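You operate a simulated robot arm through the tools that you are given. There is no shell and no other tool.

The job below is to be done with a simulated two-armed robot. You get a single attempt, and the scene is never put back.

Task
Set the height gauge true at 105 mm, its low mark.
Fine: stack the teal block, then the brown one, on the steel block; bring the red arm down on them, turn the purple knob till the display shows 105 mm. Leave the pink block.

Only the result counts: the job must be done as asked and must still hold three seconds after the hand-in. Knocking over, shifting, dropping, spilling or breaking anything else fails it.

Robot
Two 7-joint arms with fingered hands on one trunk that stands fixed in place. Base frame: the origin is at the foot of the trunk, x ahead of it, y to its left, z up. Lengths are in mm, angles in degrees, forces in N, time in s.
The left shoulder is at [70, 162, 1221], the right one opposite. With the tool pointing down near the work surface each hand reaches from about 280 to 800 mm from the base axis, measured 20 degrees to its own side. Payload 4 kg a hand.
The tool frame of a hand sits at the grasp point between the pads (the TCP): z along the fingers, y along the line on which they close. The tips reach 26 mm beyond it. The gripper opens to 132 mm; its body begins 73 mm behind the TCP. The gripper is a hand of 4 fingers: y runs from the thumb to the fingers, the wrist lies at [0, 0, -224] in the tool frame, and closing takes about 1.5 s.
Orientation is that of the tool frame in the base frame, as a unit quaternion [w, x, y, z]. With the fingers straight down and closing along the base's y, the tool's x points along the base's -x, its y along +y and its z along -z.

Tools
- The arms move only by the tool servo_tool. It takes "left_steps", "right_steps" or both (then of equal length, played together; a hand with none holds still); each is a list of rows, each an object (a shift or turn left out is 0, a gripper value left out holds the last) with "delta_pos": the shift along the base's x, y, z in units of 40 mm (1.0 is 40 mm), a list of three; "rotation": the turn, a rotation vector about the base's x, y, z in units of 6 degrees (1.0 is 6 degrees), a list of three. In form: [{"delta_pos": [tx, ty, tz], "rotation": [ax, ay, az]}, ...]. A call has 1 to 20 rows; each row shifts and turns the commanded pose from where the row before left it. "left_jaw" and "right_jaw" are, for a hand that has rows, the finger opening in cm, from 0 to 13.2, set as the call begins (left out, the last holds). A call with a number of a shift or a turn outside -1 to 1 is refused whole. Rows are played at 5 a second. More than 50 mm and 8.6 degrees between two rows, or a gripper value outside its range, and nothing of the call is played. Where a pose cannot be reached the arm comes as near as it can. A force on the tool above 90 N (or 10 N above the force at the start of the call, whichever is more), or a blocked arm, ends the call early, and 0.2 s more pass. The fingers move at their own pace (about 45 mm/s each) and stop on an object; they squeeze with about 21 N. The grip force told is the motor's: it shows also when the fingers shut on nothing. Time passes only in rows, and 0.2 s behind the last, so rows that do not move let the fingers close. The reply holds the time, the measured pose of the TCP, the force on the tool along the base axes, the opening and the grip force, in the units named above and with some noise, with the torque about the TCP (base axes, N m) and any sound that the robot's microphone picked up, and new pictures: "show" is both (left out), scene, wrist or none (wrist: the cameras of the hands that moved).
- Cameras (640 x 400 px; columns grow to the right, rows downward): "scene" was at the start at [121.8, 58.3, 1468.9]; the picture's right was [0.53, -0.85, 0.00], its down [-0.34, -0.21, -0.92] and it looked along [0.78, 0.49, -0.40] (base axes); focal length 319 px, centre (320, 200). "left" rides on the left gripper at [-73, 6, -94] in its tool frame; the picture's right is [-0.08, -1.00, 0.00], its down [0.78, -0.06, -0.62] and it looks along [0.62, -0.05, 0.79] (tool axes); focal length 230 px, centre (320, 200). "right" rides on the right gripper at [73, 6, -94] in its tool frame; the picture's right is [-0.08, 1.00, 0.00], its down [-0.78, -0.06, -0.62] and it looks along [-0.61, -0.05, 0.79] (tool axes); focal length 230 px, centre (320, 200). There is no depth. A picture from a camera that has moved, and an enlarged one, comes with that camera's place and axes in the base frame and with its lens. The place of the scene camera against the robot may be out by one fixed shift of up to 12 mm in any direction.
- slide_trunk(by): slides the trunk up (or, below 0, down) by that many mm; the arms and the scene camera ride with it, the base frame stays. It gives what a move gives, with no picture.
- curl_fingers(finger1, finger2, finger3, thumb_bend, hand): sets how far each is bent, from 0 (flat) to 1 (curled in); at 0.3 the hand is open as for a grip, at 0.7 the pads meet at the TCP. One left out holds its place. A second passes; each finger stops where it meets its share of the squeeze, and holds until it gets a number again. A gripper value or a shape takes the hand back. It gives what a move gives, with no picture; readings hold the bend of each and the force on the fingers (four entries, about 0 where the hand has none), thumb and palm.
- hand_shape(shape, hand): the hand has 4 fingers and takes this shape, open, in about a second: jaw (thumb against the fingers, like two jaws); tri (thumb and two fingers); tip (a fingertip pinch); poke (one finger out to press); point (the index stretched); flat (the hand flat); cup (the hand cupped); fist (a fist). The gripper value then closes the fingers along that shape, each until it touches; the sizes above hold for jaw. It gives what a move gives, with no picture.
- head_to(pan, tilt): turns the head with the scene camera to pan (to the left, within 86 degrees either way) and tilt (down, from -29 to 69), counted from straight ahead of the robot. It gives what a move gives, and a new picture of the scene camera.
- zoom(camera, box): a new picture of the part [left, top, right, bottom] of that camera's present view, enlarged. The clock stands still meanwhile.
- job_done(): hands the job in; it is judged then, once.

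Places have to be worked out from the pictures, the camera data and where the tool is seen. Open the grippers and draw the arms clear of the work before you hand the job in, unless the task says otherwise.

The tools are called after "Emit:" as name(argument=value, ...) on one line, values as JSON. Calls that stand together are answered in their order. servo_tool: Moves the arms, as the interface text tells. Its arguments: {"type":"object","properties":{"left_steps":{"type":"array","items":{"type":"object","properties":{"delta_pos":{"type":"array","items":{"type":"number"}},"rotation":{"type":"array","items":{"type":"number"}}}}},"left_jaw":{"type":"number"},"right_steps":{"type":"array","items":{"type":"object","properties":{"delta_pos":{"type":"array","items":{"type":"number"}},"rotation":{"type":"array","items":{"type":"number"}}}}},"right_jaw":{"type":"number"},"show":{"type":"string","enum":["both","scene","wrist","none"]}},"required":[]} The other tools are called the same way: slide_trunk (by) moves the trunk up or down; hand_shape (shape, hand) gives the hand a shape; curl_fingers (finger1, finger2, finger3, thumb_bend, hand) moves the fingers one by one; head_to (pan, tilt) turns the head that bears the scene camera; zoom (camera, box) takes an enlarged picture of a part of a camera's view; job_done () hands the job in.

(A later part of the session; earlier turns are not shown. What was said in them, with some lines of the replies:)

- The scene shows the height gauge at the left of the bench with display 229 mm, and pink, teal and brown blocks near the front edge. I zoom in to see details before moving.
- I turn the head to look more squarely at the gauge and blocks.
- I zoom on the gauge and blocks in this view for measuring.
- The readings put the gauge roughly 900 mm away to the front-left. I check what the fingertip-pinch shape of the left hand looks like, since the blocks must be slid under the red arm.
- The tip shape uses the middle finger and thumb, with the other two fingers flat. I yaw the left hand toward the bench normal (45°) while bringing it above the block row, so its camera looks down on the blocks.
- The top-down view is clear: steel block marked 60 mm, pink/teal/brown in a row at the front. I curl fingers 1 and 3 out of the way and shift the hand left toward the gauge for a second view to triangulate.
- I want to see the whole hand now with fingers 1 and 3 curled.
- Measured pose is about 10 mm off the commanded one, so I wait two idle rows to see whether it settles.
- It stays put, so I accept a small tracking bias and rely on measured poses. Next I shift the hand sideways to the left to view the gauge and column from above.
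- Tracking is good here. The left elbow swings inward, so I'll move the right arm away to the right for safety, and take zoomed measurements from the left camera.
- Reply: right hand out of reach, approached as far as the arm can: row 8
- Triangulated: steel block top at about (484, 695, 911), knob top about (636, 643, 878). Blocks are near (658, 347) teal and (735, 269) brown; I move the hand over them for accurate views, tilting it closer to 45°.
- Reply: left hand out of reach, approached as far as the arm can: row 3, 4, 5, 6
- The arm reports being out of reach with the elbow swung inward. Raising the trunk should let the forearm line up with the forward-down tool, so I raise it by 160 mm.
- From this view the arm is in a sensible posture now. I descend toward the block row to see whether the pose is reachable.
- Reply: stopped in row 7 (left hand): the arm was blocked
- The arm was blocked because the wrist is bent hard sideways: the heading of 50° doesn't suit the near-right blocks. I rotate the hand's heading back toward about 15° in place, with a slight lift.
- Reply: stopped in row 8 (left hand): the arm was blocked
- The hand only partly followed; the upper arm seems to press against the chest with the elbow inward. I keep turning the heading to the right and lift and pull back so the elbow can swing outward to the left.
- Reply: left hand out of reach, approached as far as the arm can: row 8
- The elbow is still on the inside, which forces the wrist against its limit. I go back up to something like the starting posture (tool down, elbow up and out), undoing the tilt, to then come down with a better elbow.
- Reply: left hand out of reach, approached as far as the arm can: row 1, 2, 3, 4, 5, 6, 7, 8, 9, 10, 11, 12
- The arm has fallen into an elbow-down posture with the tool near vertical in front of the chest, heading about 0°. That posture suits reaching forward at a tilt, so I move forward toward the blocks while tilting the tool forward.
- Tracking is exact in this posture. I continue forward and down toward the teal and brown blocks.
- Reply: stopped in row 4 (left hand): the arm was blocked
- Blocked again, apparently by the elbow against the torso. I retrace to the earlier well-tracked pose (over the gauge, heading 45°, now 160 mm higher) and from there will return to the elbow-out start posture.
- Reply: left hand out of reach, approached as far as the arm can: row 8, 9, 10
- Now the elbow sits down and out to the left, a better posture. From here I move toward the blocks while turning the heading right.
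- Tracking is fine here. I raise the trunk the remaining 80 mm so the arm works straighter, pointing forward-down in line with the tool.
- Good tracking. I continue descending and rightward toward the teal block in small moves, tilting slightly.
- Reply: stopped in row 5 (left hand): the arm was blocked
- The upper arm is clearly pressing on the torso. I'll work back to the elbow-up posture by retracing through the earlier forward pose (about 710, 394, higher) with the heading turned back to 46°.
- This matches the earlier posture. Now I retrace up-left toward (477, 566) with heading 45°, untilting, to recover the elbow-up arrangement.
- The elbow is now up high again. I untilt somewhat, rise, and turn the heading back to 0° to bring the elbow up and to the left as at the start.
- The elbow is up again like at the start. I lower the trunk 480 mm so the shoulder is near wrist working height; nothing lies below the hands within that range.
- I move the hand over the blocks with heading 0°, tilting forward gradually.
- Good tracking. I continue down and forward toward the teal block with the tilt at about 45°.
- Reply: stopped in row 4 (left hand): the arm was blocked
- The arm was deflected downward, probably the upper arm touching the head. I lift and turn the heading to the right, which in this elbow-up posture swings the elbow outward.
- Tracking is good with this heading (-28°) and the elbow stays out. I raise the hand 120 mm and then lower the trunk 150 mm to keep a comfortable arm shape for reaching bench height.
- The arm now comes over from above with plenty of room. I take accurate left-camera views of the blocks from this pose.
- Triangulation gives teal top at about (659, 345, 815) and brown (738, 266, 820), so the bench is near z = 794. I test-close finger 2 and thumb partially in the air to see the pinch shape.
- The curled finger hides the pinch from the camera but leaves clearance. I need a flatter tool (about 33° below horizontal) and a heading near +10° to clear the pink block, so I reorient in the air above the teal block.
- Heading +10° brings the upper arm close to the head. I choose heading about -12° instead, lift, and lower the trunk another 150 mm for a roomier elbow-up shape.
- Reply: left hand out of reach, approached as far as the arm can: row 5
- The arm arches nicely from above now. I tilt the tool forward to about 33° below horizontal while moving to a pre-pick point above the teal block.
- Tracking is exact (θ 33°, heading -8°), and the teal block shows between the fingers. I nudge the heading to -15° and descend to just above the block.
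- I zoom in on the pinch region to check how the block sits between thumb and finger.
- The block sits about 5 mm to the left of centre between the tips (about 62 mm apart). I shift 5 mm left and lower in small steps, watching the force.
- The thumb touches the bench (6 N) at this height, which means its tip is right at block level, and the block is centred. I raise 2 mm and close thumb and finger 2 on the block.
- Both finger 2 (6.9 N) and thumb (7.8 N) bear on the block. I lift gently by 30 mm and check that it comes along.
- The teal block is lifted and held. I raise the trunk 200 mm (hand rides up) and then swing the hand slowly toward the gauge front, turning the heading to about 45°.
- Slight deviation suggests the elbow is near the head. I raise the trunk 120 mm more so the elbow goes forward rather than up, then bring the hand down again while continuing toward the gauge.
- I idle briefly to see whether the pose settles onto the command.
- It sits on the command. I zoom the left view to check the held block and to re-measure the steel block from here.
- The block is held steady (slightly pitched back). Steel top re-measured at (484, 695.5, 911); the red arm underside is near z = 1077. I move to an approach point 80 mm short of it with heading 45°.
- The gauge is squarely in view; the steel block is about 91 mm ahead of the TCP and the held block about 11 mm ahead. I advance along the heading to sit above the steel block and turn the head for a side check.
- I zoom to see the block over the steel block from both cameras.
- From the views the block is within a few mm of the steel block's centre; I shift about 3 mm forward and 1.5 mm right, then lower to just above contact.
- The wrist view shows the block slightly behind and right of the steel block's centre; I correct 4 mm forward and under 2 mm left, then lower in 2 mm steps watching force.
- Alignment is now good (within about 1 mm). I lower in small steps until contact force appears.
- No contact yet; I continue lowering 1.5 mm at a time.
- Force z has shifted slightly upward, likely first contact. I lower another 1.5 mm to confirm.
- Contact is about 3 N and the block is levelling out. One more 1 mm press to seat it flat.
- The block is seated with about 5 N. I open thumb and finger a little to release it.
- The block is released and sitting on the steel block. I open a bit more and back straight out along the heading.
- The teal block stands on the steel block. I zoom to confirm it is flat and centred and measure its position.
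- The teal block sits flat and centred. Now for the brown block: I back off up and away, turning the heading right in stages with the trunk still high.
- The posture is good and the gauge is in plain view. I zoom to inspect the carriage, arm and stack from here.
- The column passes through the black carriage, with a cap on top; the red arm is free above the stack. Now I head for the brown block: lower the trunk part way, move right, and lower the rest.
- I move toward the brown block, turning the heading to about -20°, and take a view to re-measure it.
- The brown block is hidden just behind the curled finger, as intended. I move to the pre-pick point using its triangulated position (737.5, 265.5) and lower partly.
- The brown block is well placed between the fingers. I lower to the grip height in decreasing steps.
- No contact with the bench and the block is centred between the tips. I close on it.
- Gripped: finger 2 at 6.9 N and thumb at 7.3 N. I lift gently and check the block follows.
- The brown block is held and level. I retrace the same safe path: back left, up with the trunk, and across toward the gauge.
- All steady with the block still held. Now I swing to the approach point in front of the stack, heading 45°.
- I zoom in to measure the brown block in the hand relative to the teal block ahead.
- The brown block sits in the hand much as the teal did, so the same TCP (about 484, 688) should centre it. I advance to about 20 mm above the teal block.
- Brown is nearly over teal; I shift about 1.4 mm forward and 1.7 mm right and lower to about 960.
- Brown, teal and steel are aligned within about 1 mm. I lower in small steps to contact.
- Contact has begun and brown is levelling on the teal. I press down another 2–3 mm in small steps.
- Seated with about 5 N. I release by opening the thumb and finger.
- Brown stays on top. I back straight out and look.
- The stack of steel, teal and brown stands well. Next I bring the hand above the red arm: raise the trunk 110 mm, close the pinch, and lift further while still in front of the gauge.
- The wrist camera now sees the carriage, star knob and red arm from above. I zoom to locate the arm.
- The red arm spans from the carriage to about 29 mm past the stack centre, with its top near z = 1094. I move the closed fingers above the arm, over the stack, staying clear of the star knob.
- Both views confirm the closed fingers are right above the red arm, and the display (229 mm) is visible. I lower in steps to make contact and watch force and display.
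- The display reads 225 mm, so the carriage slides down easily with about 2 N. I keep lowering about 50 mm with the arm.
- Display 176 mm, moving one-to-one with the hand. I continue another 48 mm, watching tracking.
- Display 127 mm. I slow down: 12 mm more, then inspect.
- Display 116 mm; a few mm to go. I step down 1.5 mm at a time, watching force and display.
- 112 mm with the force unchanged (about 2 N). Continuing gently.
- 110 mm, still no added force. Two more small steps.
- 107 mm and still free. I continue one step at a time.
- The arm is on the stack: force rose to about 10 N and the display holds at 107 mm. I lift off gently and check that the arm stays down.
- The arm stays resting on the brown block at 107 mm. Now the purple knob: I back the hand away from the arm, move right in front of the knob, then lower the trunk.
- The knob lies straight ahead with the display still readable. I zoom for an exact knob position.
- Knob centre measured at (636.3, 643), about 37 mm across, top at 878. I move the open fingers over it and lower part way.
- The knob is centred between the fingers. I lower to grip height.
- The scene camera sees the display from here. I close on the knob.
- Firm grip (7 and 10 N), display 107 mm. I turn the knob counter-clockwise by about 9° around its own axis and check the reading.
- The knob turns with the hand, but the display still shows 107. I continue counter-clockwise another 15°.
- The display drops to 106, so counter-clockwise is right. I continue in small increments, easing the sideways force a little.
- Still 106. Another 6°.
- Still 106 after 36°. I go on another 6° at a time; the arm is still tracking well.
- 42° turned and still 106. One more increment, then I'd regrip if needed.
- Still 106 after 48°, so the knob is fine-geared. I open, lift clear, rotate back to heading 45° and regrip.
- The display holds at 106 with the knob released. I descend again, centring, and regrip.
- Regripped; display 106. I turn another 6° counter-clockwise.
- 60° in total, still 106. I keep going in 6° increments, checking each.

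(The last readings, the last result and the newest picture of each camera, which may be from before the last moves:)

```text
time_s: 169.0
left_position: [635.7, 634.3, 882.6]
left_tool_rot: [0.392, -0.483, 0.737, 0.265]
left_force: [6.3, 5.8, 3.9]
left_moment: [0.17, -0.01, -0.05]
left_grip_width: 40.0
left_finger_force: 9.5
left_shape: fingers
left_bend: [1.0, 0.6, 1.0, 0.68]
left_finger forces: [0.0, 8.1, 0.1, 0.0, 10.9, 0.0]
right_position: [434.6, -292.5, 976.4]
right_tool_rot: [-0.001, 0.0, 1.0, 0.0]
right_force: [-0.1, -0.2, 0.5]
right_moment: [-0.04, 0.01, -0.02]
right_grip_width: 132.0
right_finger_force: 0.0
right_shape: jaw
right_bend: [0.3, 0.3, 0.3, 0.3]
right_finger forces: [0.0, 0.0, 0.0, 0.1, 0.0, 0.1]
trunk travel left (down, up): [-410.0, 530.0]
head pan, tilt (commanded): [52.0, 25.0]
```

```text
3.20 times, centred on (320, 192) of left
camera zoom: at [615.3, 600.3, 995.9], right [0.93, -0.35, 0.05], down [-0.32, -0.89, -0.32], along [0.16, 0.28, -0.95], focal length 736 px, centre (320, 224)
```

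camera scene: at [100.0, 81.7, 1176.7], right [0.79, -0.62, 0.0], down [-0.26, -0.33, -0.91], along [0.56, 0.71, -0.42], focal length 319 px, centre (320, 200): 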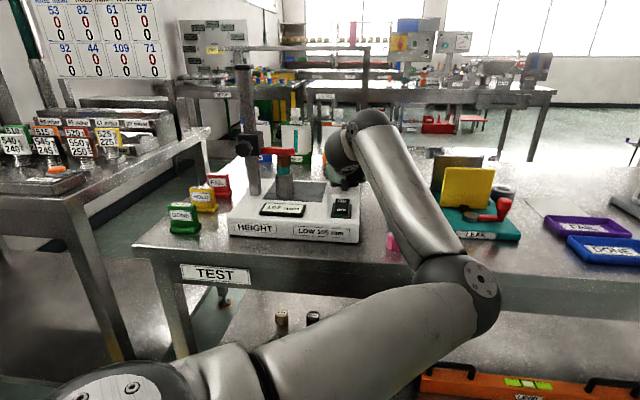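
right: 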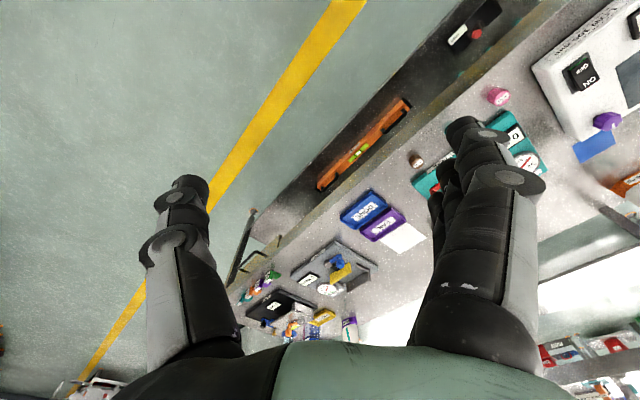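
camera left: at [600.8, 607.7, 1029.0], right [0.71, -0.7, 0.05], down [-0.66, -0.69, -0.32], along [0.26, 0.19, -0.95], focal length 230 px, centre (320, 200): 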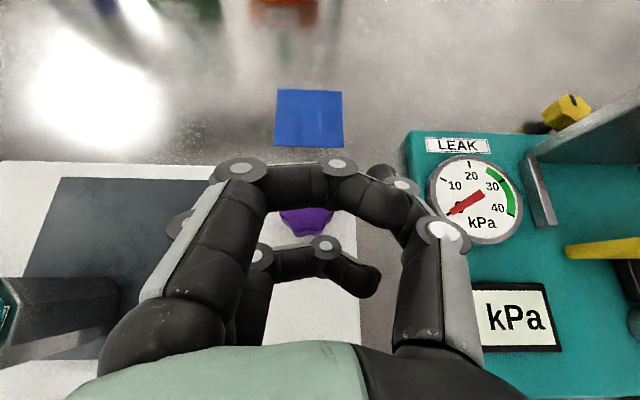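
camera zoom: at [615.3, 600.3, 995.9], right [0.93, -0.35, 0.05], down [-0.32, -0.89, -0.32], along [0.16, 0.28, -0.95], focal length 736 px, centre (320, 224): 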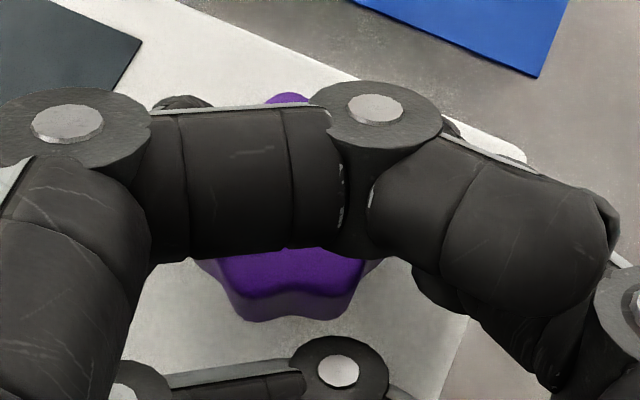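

The display shows 105 mm (it switched between 60° and 66°). To sit mid-range rather than at the rounding edge I turn about 12° more, easing the side force.

Emit:
servo_tool(left_steps=[{"delta_pos": [0.022, 0.012, 0.01], "rotation": [0, 0, 0.5]}, {"delta_pos": [0.018, 0.008, 0.01], "rotation": [0, 0, 0.5]}, {"delta_pos": [0, 0, 0]}], show="none")

Emit:
zoom(camera="scene", box=[260, 190, 340, 240])

Emit:
servo_tool(left_steps=[{"delta_pos": [0.014, 0.005, 0], "rotation": [0, 0, 0.5]}, {"delta_pos": [0.014, 0.005, 0], "rotation": [0, 0, 0.5]}, {"delta_pos": [0, 0, 0]}], show="none")

Emit:
zoom(camera="scene", box=[220, 130, 380, 250])

```text
time_s: 169.8
left_position: [636.1, 634.7, 882.2]
left_tool_rot: [0.377, -0.521, 0.711, 0.285]
left_force: [1.0, 2.3, 0.5]
left_moment: [0.06, 0.02, -0.07]
left_grip_width: 40.1
left_finger_force: 7.5
left_shape: fingers
left_bend: [1.0, 0.6, 1.0, 0.68]
left_finger forces: [0.0, 7.0, 0.1, 0.1, 7.9, 0.0]
right_position: [432.9, -292.2, 976.4]
right_tool_rot: [0.001, 0.0, 1.0, 0.001]
right_force: [0.1, 0.1, -0.1]
right_moment: [-0.03, -0.01, -0.02]
right_grip_width: 131.6
right_finger_force: 0.0
right_shape: jaw
right_bend: [0.3, 0.3, 0.3, 0.3]
right_finger forces: [0.0, 0.0, 0.0, 0.1, 0.1, 0.1]
trunk travel left (down, up): [-410.0, 530.0]
head pan, tilt (commanded): [52.0, 25.0]
```

```text
8.00 times, centred on (300, 215) of scene
camera zoom: at [100.3, 82.0, 1176.6], right [0.79, -0.62, 0.0], down [-0.26, -0.33, -0.91], along [0.56, 0.71, -0.42], focal length 2549 px, centre (480, 80)
```

zoom: 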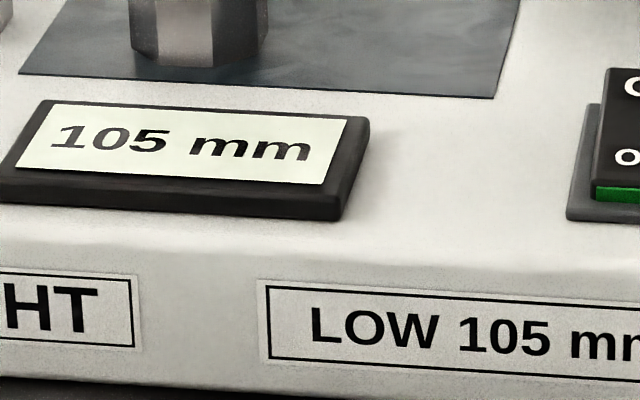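

```text
time_s: 170.6
left_position: [637.0, 635.0, 883.2]
left_tool_rot: [0.362, -0.558, 0.682, 0.304]
left_force: [-1.5, 0.7, -3.7]
left_moment: [-0.03, 0.03, -0.01]
left_grip_width: 39.9
left_finger_force: 7.1
left_shape: fingers
left_bend: [1.0, 0.59, 1.0, 0.68]
left_finger forces: [0.0, 7.0, 0.1, 0.0, 6.9, 0.0]
right_position: [432.4, -291.8, 977.3]
right_tool_rot: [0.0, 0.0, 1.0, 0.0]
right_force: [-0.4, -0.4, 0.7]
right_moment: [0.0, 0.04, -0.02]
right_grip_width: 131.8
right_finger_force: 0.0
right_shape: jaw
right_bend: [0.3, 0.3, 0.3, 0.3]
right_finger forces: [0.1, 0.1, 0.0, 0.0, 0.0, 0.0]
trunk travel left (down, up): [-410.0, 530.0]
head pan, tilt (commanded): [52.0, 25.0]
```

```text
3.33 times, centred on (300, 190) of scene
camera zoom: at [100.4, 82.3, 1176.6], right [0.79, -0.62, 0.0], down [-0.26, -0.33, -0.91], along [0.56, 0.71, -0.42], focal length 1062 px, centre (387, 233)
```

zoom: 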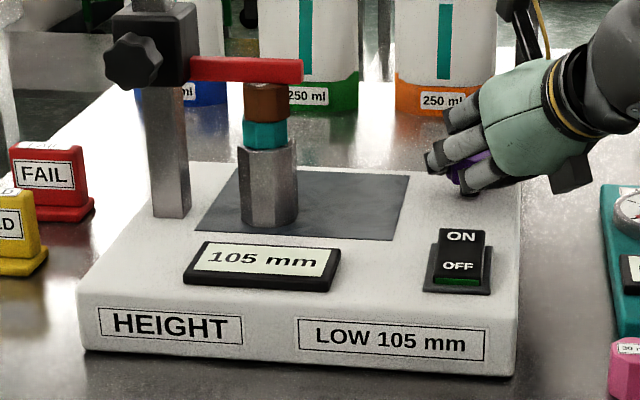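

The display reads 105 mm with the knob about mid-range. I release the knob, lift clear and check the reading and the arm's contact with the brown block.

Emit:
curl_fingers(hand="left", finger2=0.5, thumb_bend=0.53)

Emit:
servo_tool(left_steps=[{"delta_pos": [0, 0, 0.2]}, {"delta_pos": [0, 0, 0.5]}, {"delta_pos": [0, 0, 0.6]}, {"delta_pos": [0, 0, 0]}], show="wrist")

Emit:
zoom(camera="scene", box=[240, 130, 320, 190])

Emit:
zoom(camera="scene", box=[220, 130, 380, 250])

```text
time_s: 171.6
left_position: [639.0, 635.1, 885.4]
left_tool_rot: [0.362, -0.557, 0.682, 0.304]
left_force: [0.1, 0.2, 0.1]
left_moment: [-0.03, 0.02, -0.03]
left_grip_width: 45.8
left_finger_force: 0.1
left_shape: fingers
left_bend: [1.0, 0.5, 1.0, 0.53]
left_finger forces: [0.0, 0.0, 0.0, 0.0, 0.0, 0.0]
right_position: [433.0, -293.7, 976.9]
right_tool_rot: [0.0, 0.0, 1.0, 0.001]
right_force: [0.1, 0.3, 0.3]
right_moment: [-0.01, 0.01, 0.0]
right_grip_width: 132.1
right_finger_force: 0.0
right_shape: jaw
right_bend: [0.3, 0.3, 0.3, 0.3]
right_finger forces: [0.1, 0.0, 0.1, 0.0, 0.0, 0.0]
trunk travel left (down, up): [-410.0, 530.0]
head pan, tilt (commanded): [52.0, 25.0]
```

```text
time_s: 172.6
left_position: [637.5, 636.4, 938.2]
left_tool_rot: [0.362, -0.558, 0.682, 0.305]
left_force: [-0.5, 0.1, -0.1]
left_moment: [-0.01, 0.0, -0.01]
left_grip_width: 46.0
left_finger_force: 0.0
left_shape: fingers
left_bend: [1.0, 0.5, 1.0, 0.53]
left_finger forces: [0.0, 0.1, 0.0, 0.0, 0.0, 0.0]
right_position: [433.4, -292.9, 978.4]
right_tool_rot: [0.0, 0.0, 1.0, 0.0]
right_force: [0.6, -0.1, -0.5]
right_moment: [-0.01, -0.02, 0.02]
right_grip_width: 131.9
right_finger_force: 0.0
right_shape: jaw
right_bend: [0.3, 0.3, 0.3, 0.3]
right_finger forces: [0.0, 0.0, 0.0, 0.0, 0.1, 0.0]
trunk travel left (down, up): [-410.0, 530.0]
head pan, tilt (commanded): [52.0, 25.0]
camera left: at [624.5, 599.1, 1051.3], right [0.99, -0.15, 0.05], down [-0.13, -0.94, -0.31], along [0.1, 0.3, -0.95], focal length 230 px, centre (320, 200)
```

left: 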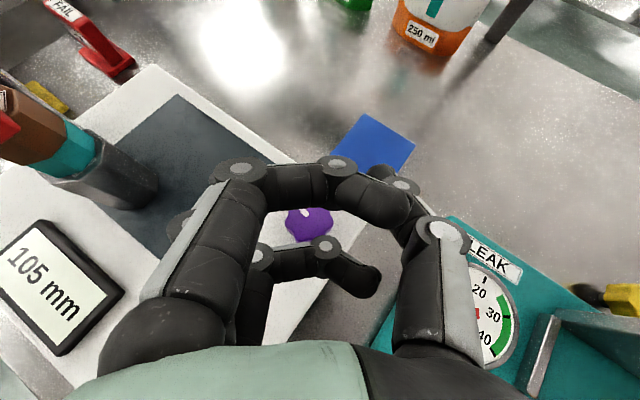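

```text
6.67 times, centred on (280, 160) of scene
camera zoom: at [100.4, 81.9, 1176.6], right [0.79, -0.62, 0.0], down [-0.26, -0.33, -0.91], along [0.56, 0.71, -0.42], focal length 2124 px, centre (587, 467)
```

zoom: 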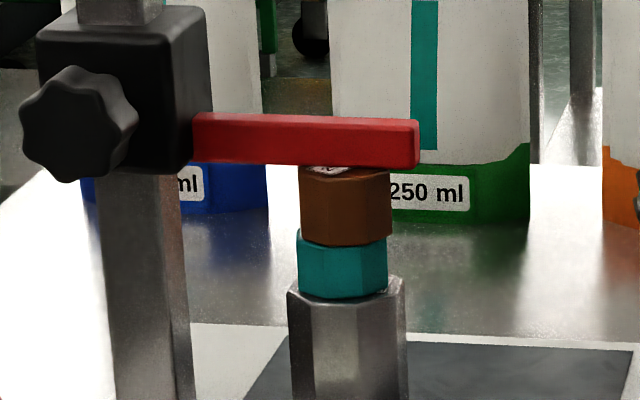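

```text
3.33 times, centred on (300, 190) of scene
camera zoom: at [100.4, 81.9, 1176.6], right [0.79, -0.62, 0.0], down [-0.26, -0.33, -0.91], along [0.56, 0.71, -0.42], focal length 1062 px, centre (387, 233)
```

zoom: 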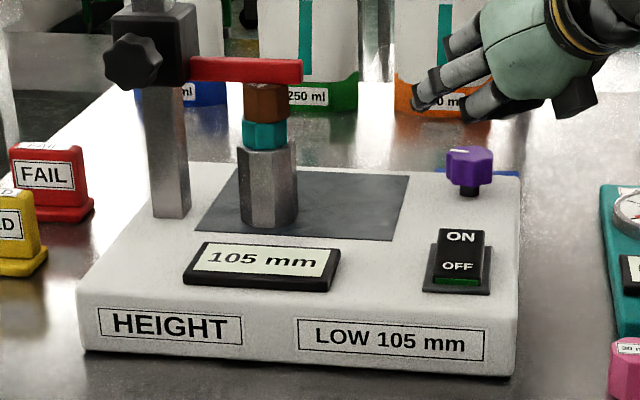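

Display holds at 105 mm, the red arm rests on the brown block, and the knob is free. I lift the hand away and draw the arm back toward the robot.

Emit:
servo_tool(left_steps=[{"delta_pos": [0, 0, 0.8]}, {"delta_pos": [0, 0, 0.8]}, {"delta_pos": [0, -0.2, 0.8]}, {"delta_pos": [-0.2, -0.5, 0.4], "rotation": [0, 0, -0.8]}, {"delta_pos": [-0.2, -0.6, 0.4], "rotation": [0, 0, -0.8]}, {"delta_pos": [-0.3, -0.6, 0.4], "rotation": [0, 0, -0.8]}, {"delta_pos": [-0.4, -0.5, 0.2], "rotation": [0, 0, -0.8]}, {"delta_pos": [-0.4, -0.5, 0.2], "rotation": [0, 0, -0.8]}, {"delta_pos": [-0.4, -0.4, 0.2], "rotation": [0, 0, -0.8]}, {"delta_pos": [-0.4, -0.2, 0], "rotation": [0, 0, -0.8]}, {"delta_pos": [0, 0, 0]}], show="scene")

```text
time_s: 175.0
left_position: [552.4, 510.8, 1110.1]
left_tool_rot: [0.435, -0.336, 0.814, 0.187]
left_force: [-0.1, -0.7, -0.1]
left_moment: [0.0, 0.02, 0.01]
left_grip_width: 45.7
left_finger_force: 0.1
left_shape: fingers
left_bend: [1.0, 0.5, 1.0, 0.53]
left_finger forces: [0.0, 0.0, 0.0, 0.1, 0.1, 0.0]
left hand out of reach, approached as far as the arm can: row 9, 10
right_position: [435.0, -293.1, 977.4]
right_tool_rot: [-0.001, 0.0, 1.0, 0.0]
right_force: [-0.4, -0.5, 0.0]
right_moment: [-0.02, 0.01, 0.01]
right_grip_width: 132.0
right_finger_force: 0.1
right_shape: jaw
right_bend: [0.3, 0.3, 0.3, 0.3]
right_finger forces: [0.0, 0.1, 0.0, 0.1, 0.0, 0.0]
trunk travel left (down, up): [-410.0, 530.0]
head pan, tilt (commanded): [52.0, 25.0]
camera scene: at [100.5, 81.4, 1176.7], right [0.79, -0.62, 0.0], down [-0.26, -0.33, -0.91], along [0.56, 0.71, -0.42], focal length 319 px, centre (320, 200)
```

scene: 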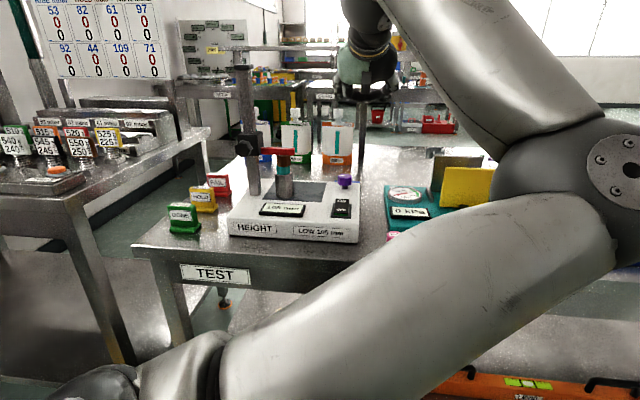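

The hand is clear of the gauge. I raise the trunk to carry the arm well above the bench and put the hand in the open jaw shape.

Emit:
slide_trunk(by=300)

Emit:
hand_shape(hand="left", shape="jaw")

Emit:
head_to(pan=45, tilt=40)

```text
time_s: 178.0
left_position: [553.4, 511.0, 1409.6]
left_tool_rot: [0.435, -0.336, 0.814, 0.186]
left_force: [0.2, 0.4, -0.2]
left_moment: [0.0, 0.05, 0.02]
left_grip_width: 46.2
left_finger_force: 0.2
left_shape: fingers
left_bend: [1.0, 0.5, 1.0, 0.53]
left_finger forces: [0.1, 0.0, 0.0, 0.0, 0.0, 0.1]
right_position: [432.4, -293.3, 1277.3]
right_tool_rot: [0.0, 0.0, 1.0, 0.0]
right_force: [0.2, 0.1, -1.2]
right_moment: [0.01, 0.02, -0.02]
right_grip_width: 131.8
right_finger_force: 0.0
right_shape: jaw
right_bend: [0.3, 0.3, 0.3, 0.3]
right_finger forces: [0.1, 0.0, 0.0, 0.0, 0.0, 0.0]
trunk travel left (down, up): [-710.0, 230.0]
head pan, tilt (commanded): [52.0, 25.0]
```

```text
time_s: 178.9
left_position: [554.0, 509.6, 1409.7]
left_tool_rot: [0.435, -0.336, 0.814, 0.186]
left_force: [-0.4, -0.5, -0.8]
left_moment: [0.0, 0.02, -0.05]
left_grip_width: 131.8
left_finger_force: 0.1
left_shape: jaw
left_bend: [0.3, 0.3, 0.3, 0.3]
left_finger forces: [0.0, 0.0, 0.0, 0.0, 0.0, 0.0]
right_position: [433.9, -292.0, 1276.5]
right_tool_rot: [0.0, 0.0, 1.0, 0.001]
right_force: [0.2, 0.6, 0.4]
right_moment: [-0.03, 0.03, 0.02]
right_grip_width: 131.8
right_finger_force: 0.1
right_shape: jaw
right_bend: [0.3, 0.3, 0.3, 0.3]
right_finger forces: [0.1, 0.1, 0.1, 0.0, 0.1, 0.0]
trunk travel left (down, up): [-710.0, 230.0]
head pan, tilt (commanded): [52.0, 25.0]
```

```text
time_s: 179.7
left_position: [553.5, 510.6, 1409.6]
left_tool_rot: [0.435, -0.337, 0.814, 0.186]
left_force: [-0.4, -0.1, 0.0]
left_moment: [0.02, 0.01, 0.01]
left_grip_width: 131.9
left_finger_force: 0.1
left_shape: jaw
left_bend: [0.3, 0.3, 0.3, 0.3]
left_finger forces: [0.0, 0.0, 0.1, 0.0, 0.0, 0.1]
right_position: [433.4, -293.4, 1277.7]
right_tool_rot: [0.001, 0.0, 1.0, 0.001]
right_force: [0.8, -0.3, -1.5]
right_moment: [-0.02, 0.0, 0.02]
right_grip_width: 131.9
right_finger_force: 0.0
right_shape: jaw
right_bend: [0.3, 0.3, 0.3, 0.3]
right_finger forces: [0.0, 0.0, 0.0, 0.0, 0.1, 0.0]
trunk travel left (down, up): [-710.0, 230.0]
head pan, tilt (commanded): [45.0, 40.0]
camera scene: at [103.4, 69.3, 1453.5], right [0.71, -0.71, 0.0], down [-0.45, -0.45, -0.77], along [0.54, 0.54, -0.64], focal length 319 px, centre (320, 200)
```

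scene: 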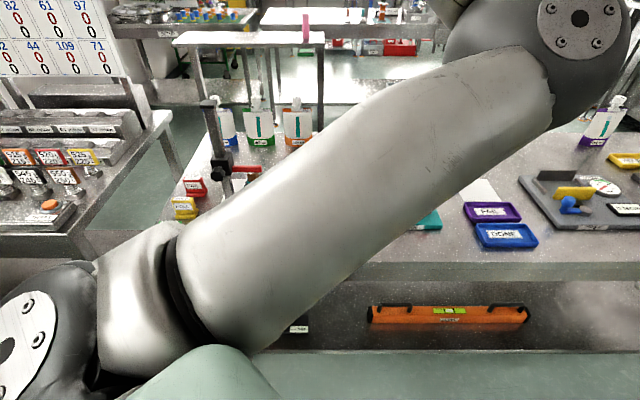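

The upper arm blocks this view, so I check the workplace with the left wrist camera and a zoom on the gauge.

Emit:
zoom(camera="left", box=[0, 0, 640, 400])

Emit:
zoom(camera="left", box=[160, 60, 420, 240])

```text
1.00 times, centred on (320, 200) of left (not enlarged: the box is as wide or as high as the picture)
camera zoom: at [522.3, 486.4, 1522.4], right [0.74, -0.67, 0.05], down [-0.63, -0.71, -0.31], along [0.25, 0.2, -0.95], focal length 230 px, centre (320, 200)
```

zoom: 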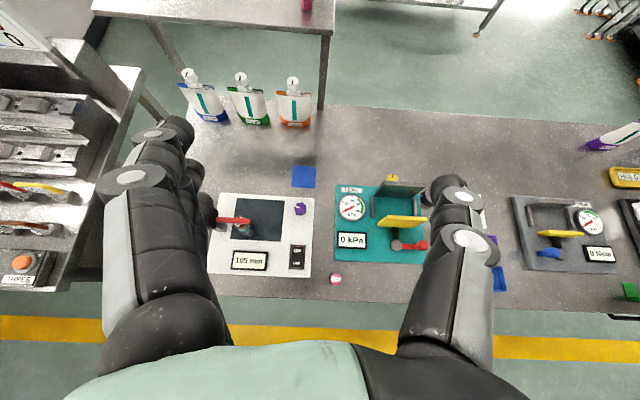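

```text
2.22 times, centred on (290, 150) of left
camera zoom: at [522.3, 486.4, 1522.4], right [0.74, -0.67, 0.05], down [-0.63, -0.71, -0.31], along [0.25, 0.2, -0.95], focal length 511 px, centre (387, 311)
```

zoom: 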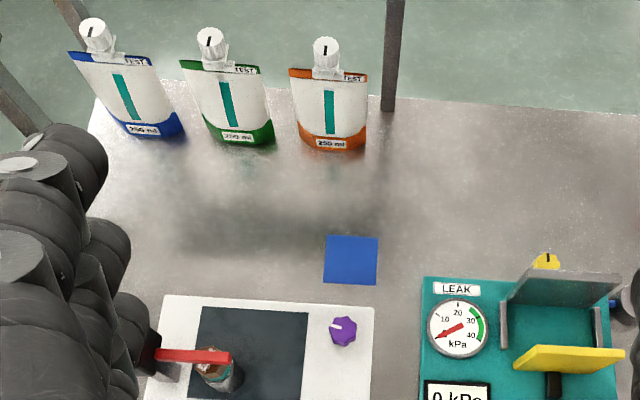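

Everything stands as it should; one last zoom on the display before handing in.

Emit:
zoom(camera="left", box=[200, 180, 350, 295])

```text
3.48 times, centred on (275, 238) of left
camera zoom: at [522.3, 486.4, 1522.4], right [0.74, -0.67, 0.05], down [-0.63, -0.71, -0.31], along [0.25, 0.2, -0.95], focal length 800 px, centre (476, 70)
```

zoom: 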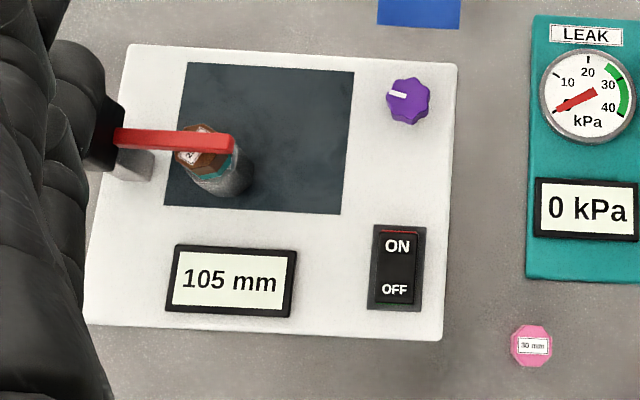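

The display reads 105 mm, the red arm rests on the steel–teal–brown stack, the pink block is untouched, and both grippers are open and clear. I hand the job in.

Emit:
job_done()

```text
The job is handed in.
```

I set the height gauge at its low mark and handed the job in. The display reads 105 mm, with the red arm resting on the stack. The judge's result has not come back yet.

- **Stack:** the teal block sits on the 60 mm steel block with the brown block on top. Teal is centred. Brown is 2–3 mm to the right of teal but flat and stable.
- **Red arm:** I pressed it down until it rested on the stack, where the display read 107 mm. It stayed there after I lifted off.
- **Purple knob:** I turned it about 84° counter-clockwise in total. The display switched from 106 to 105 somewhere between 60° and 66°. I turned on so the setting sits near the middle of the 105 range, not at its edge.
- **Everything else:** the pink block was not touched, and nothing else I could see had moved. Both grippers are open and the arms are clear of the bench.
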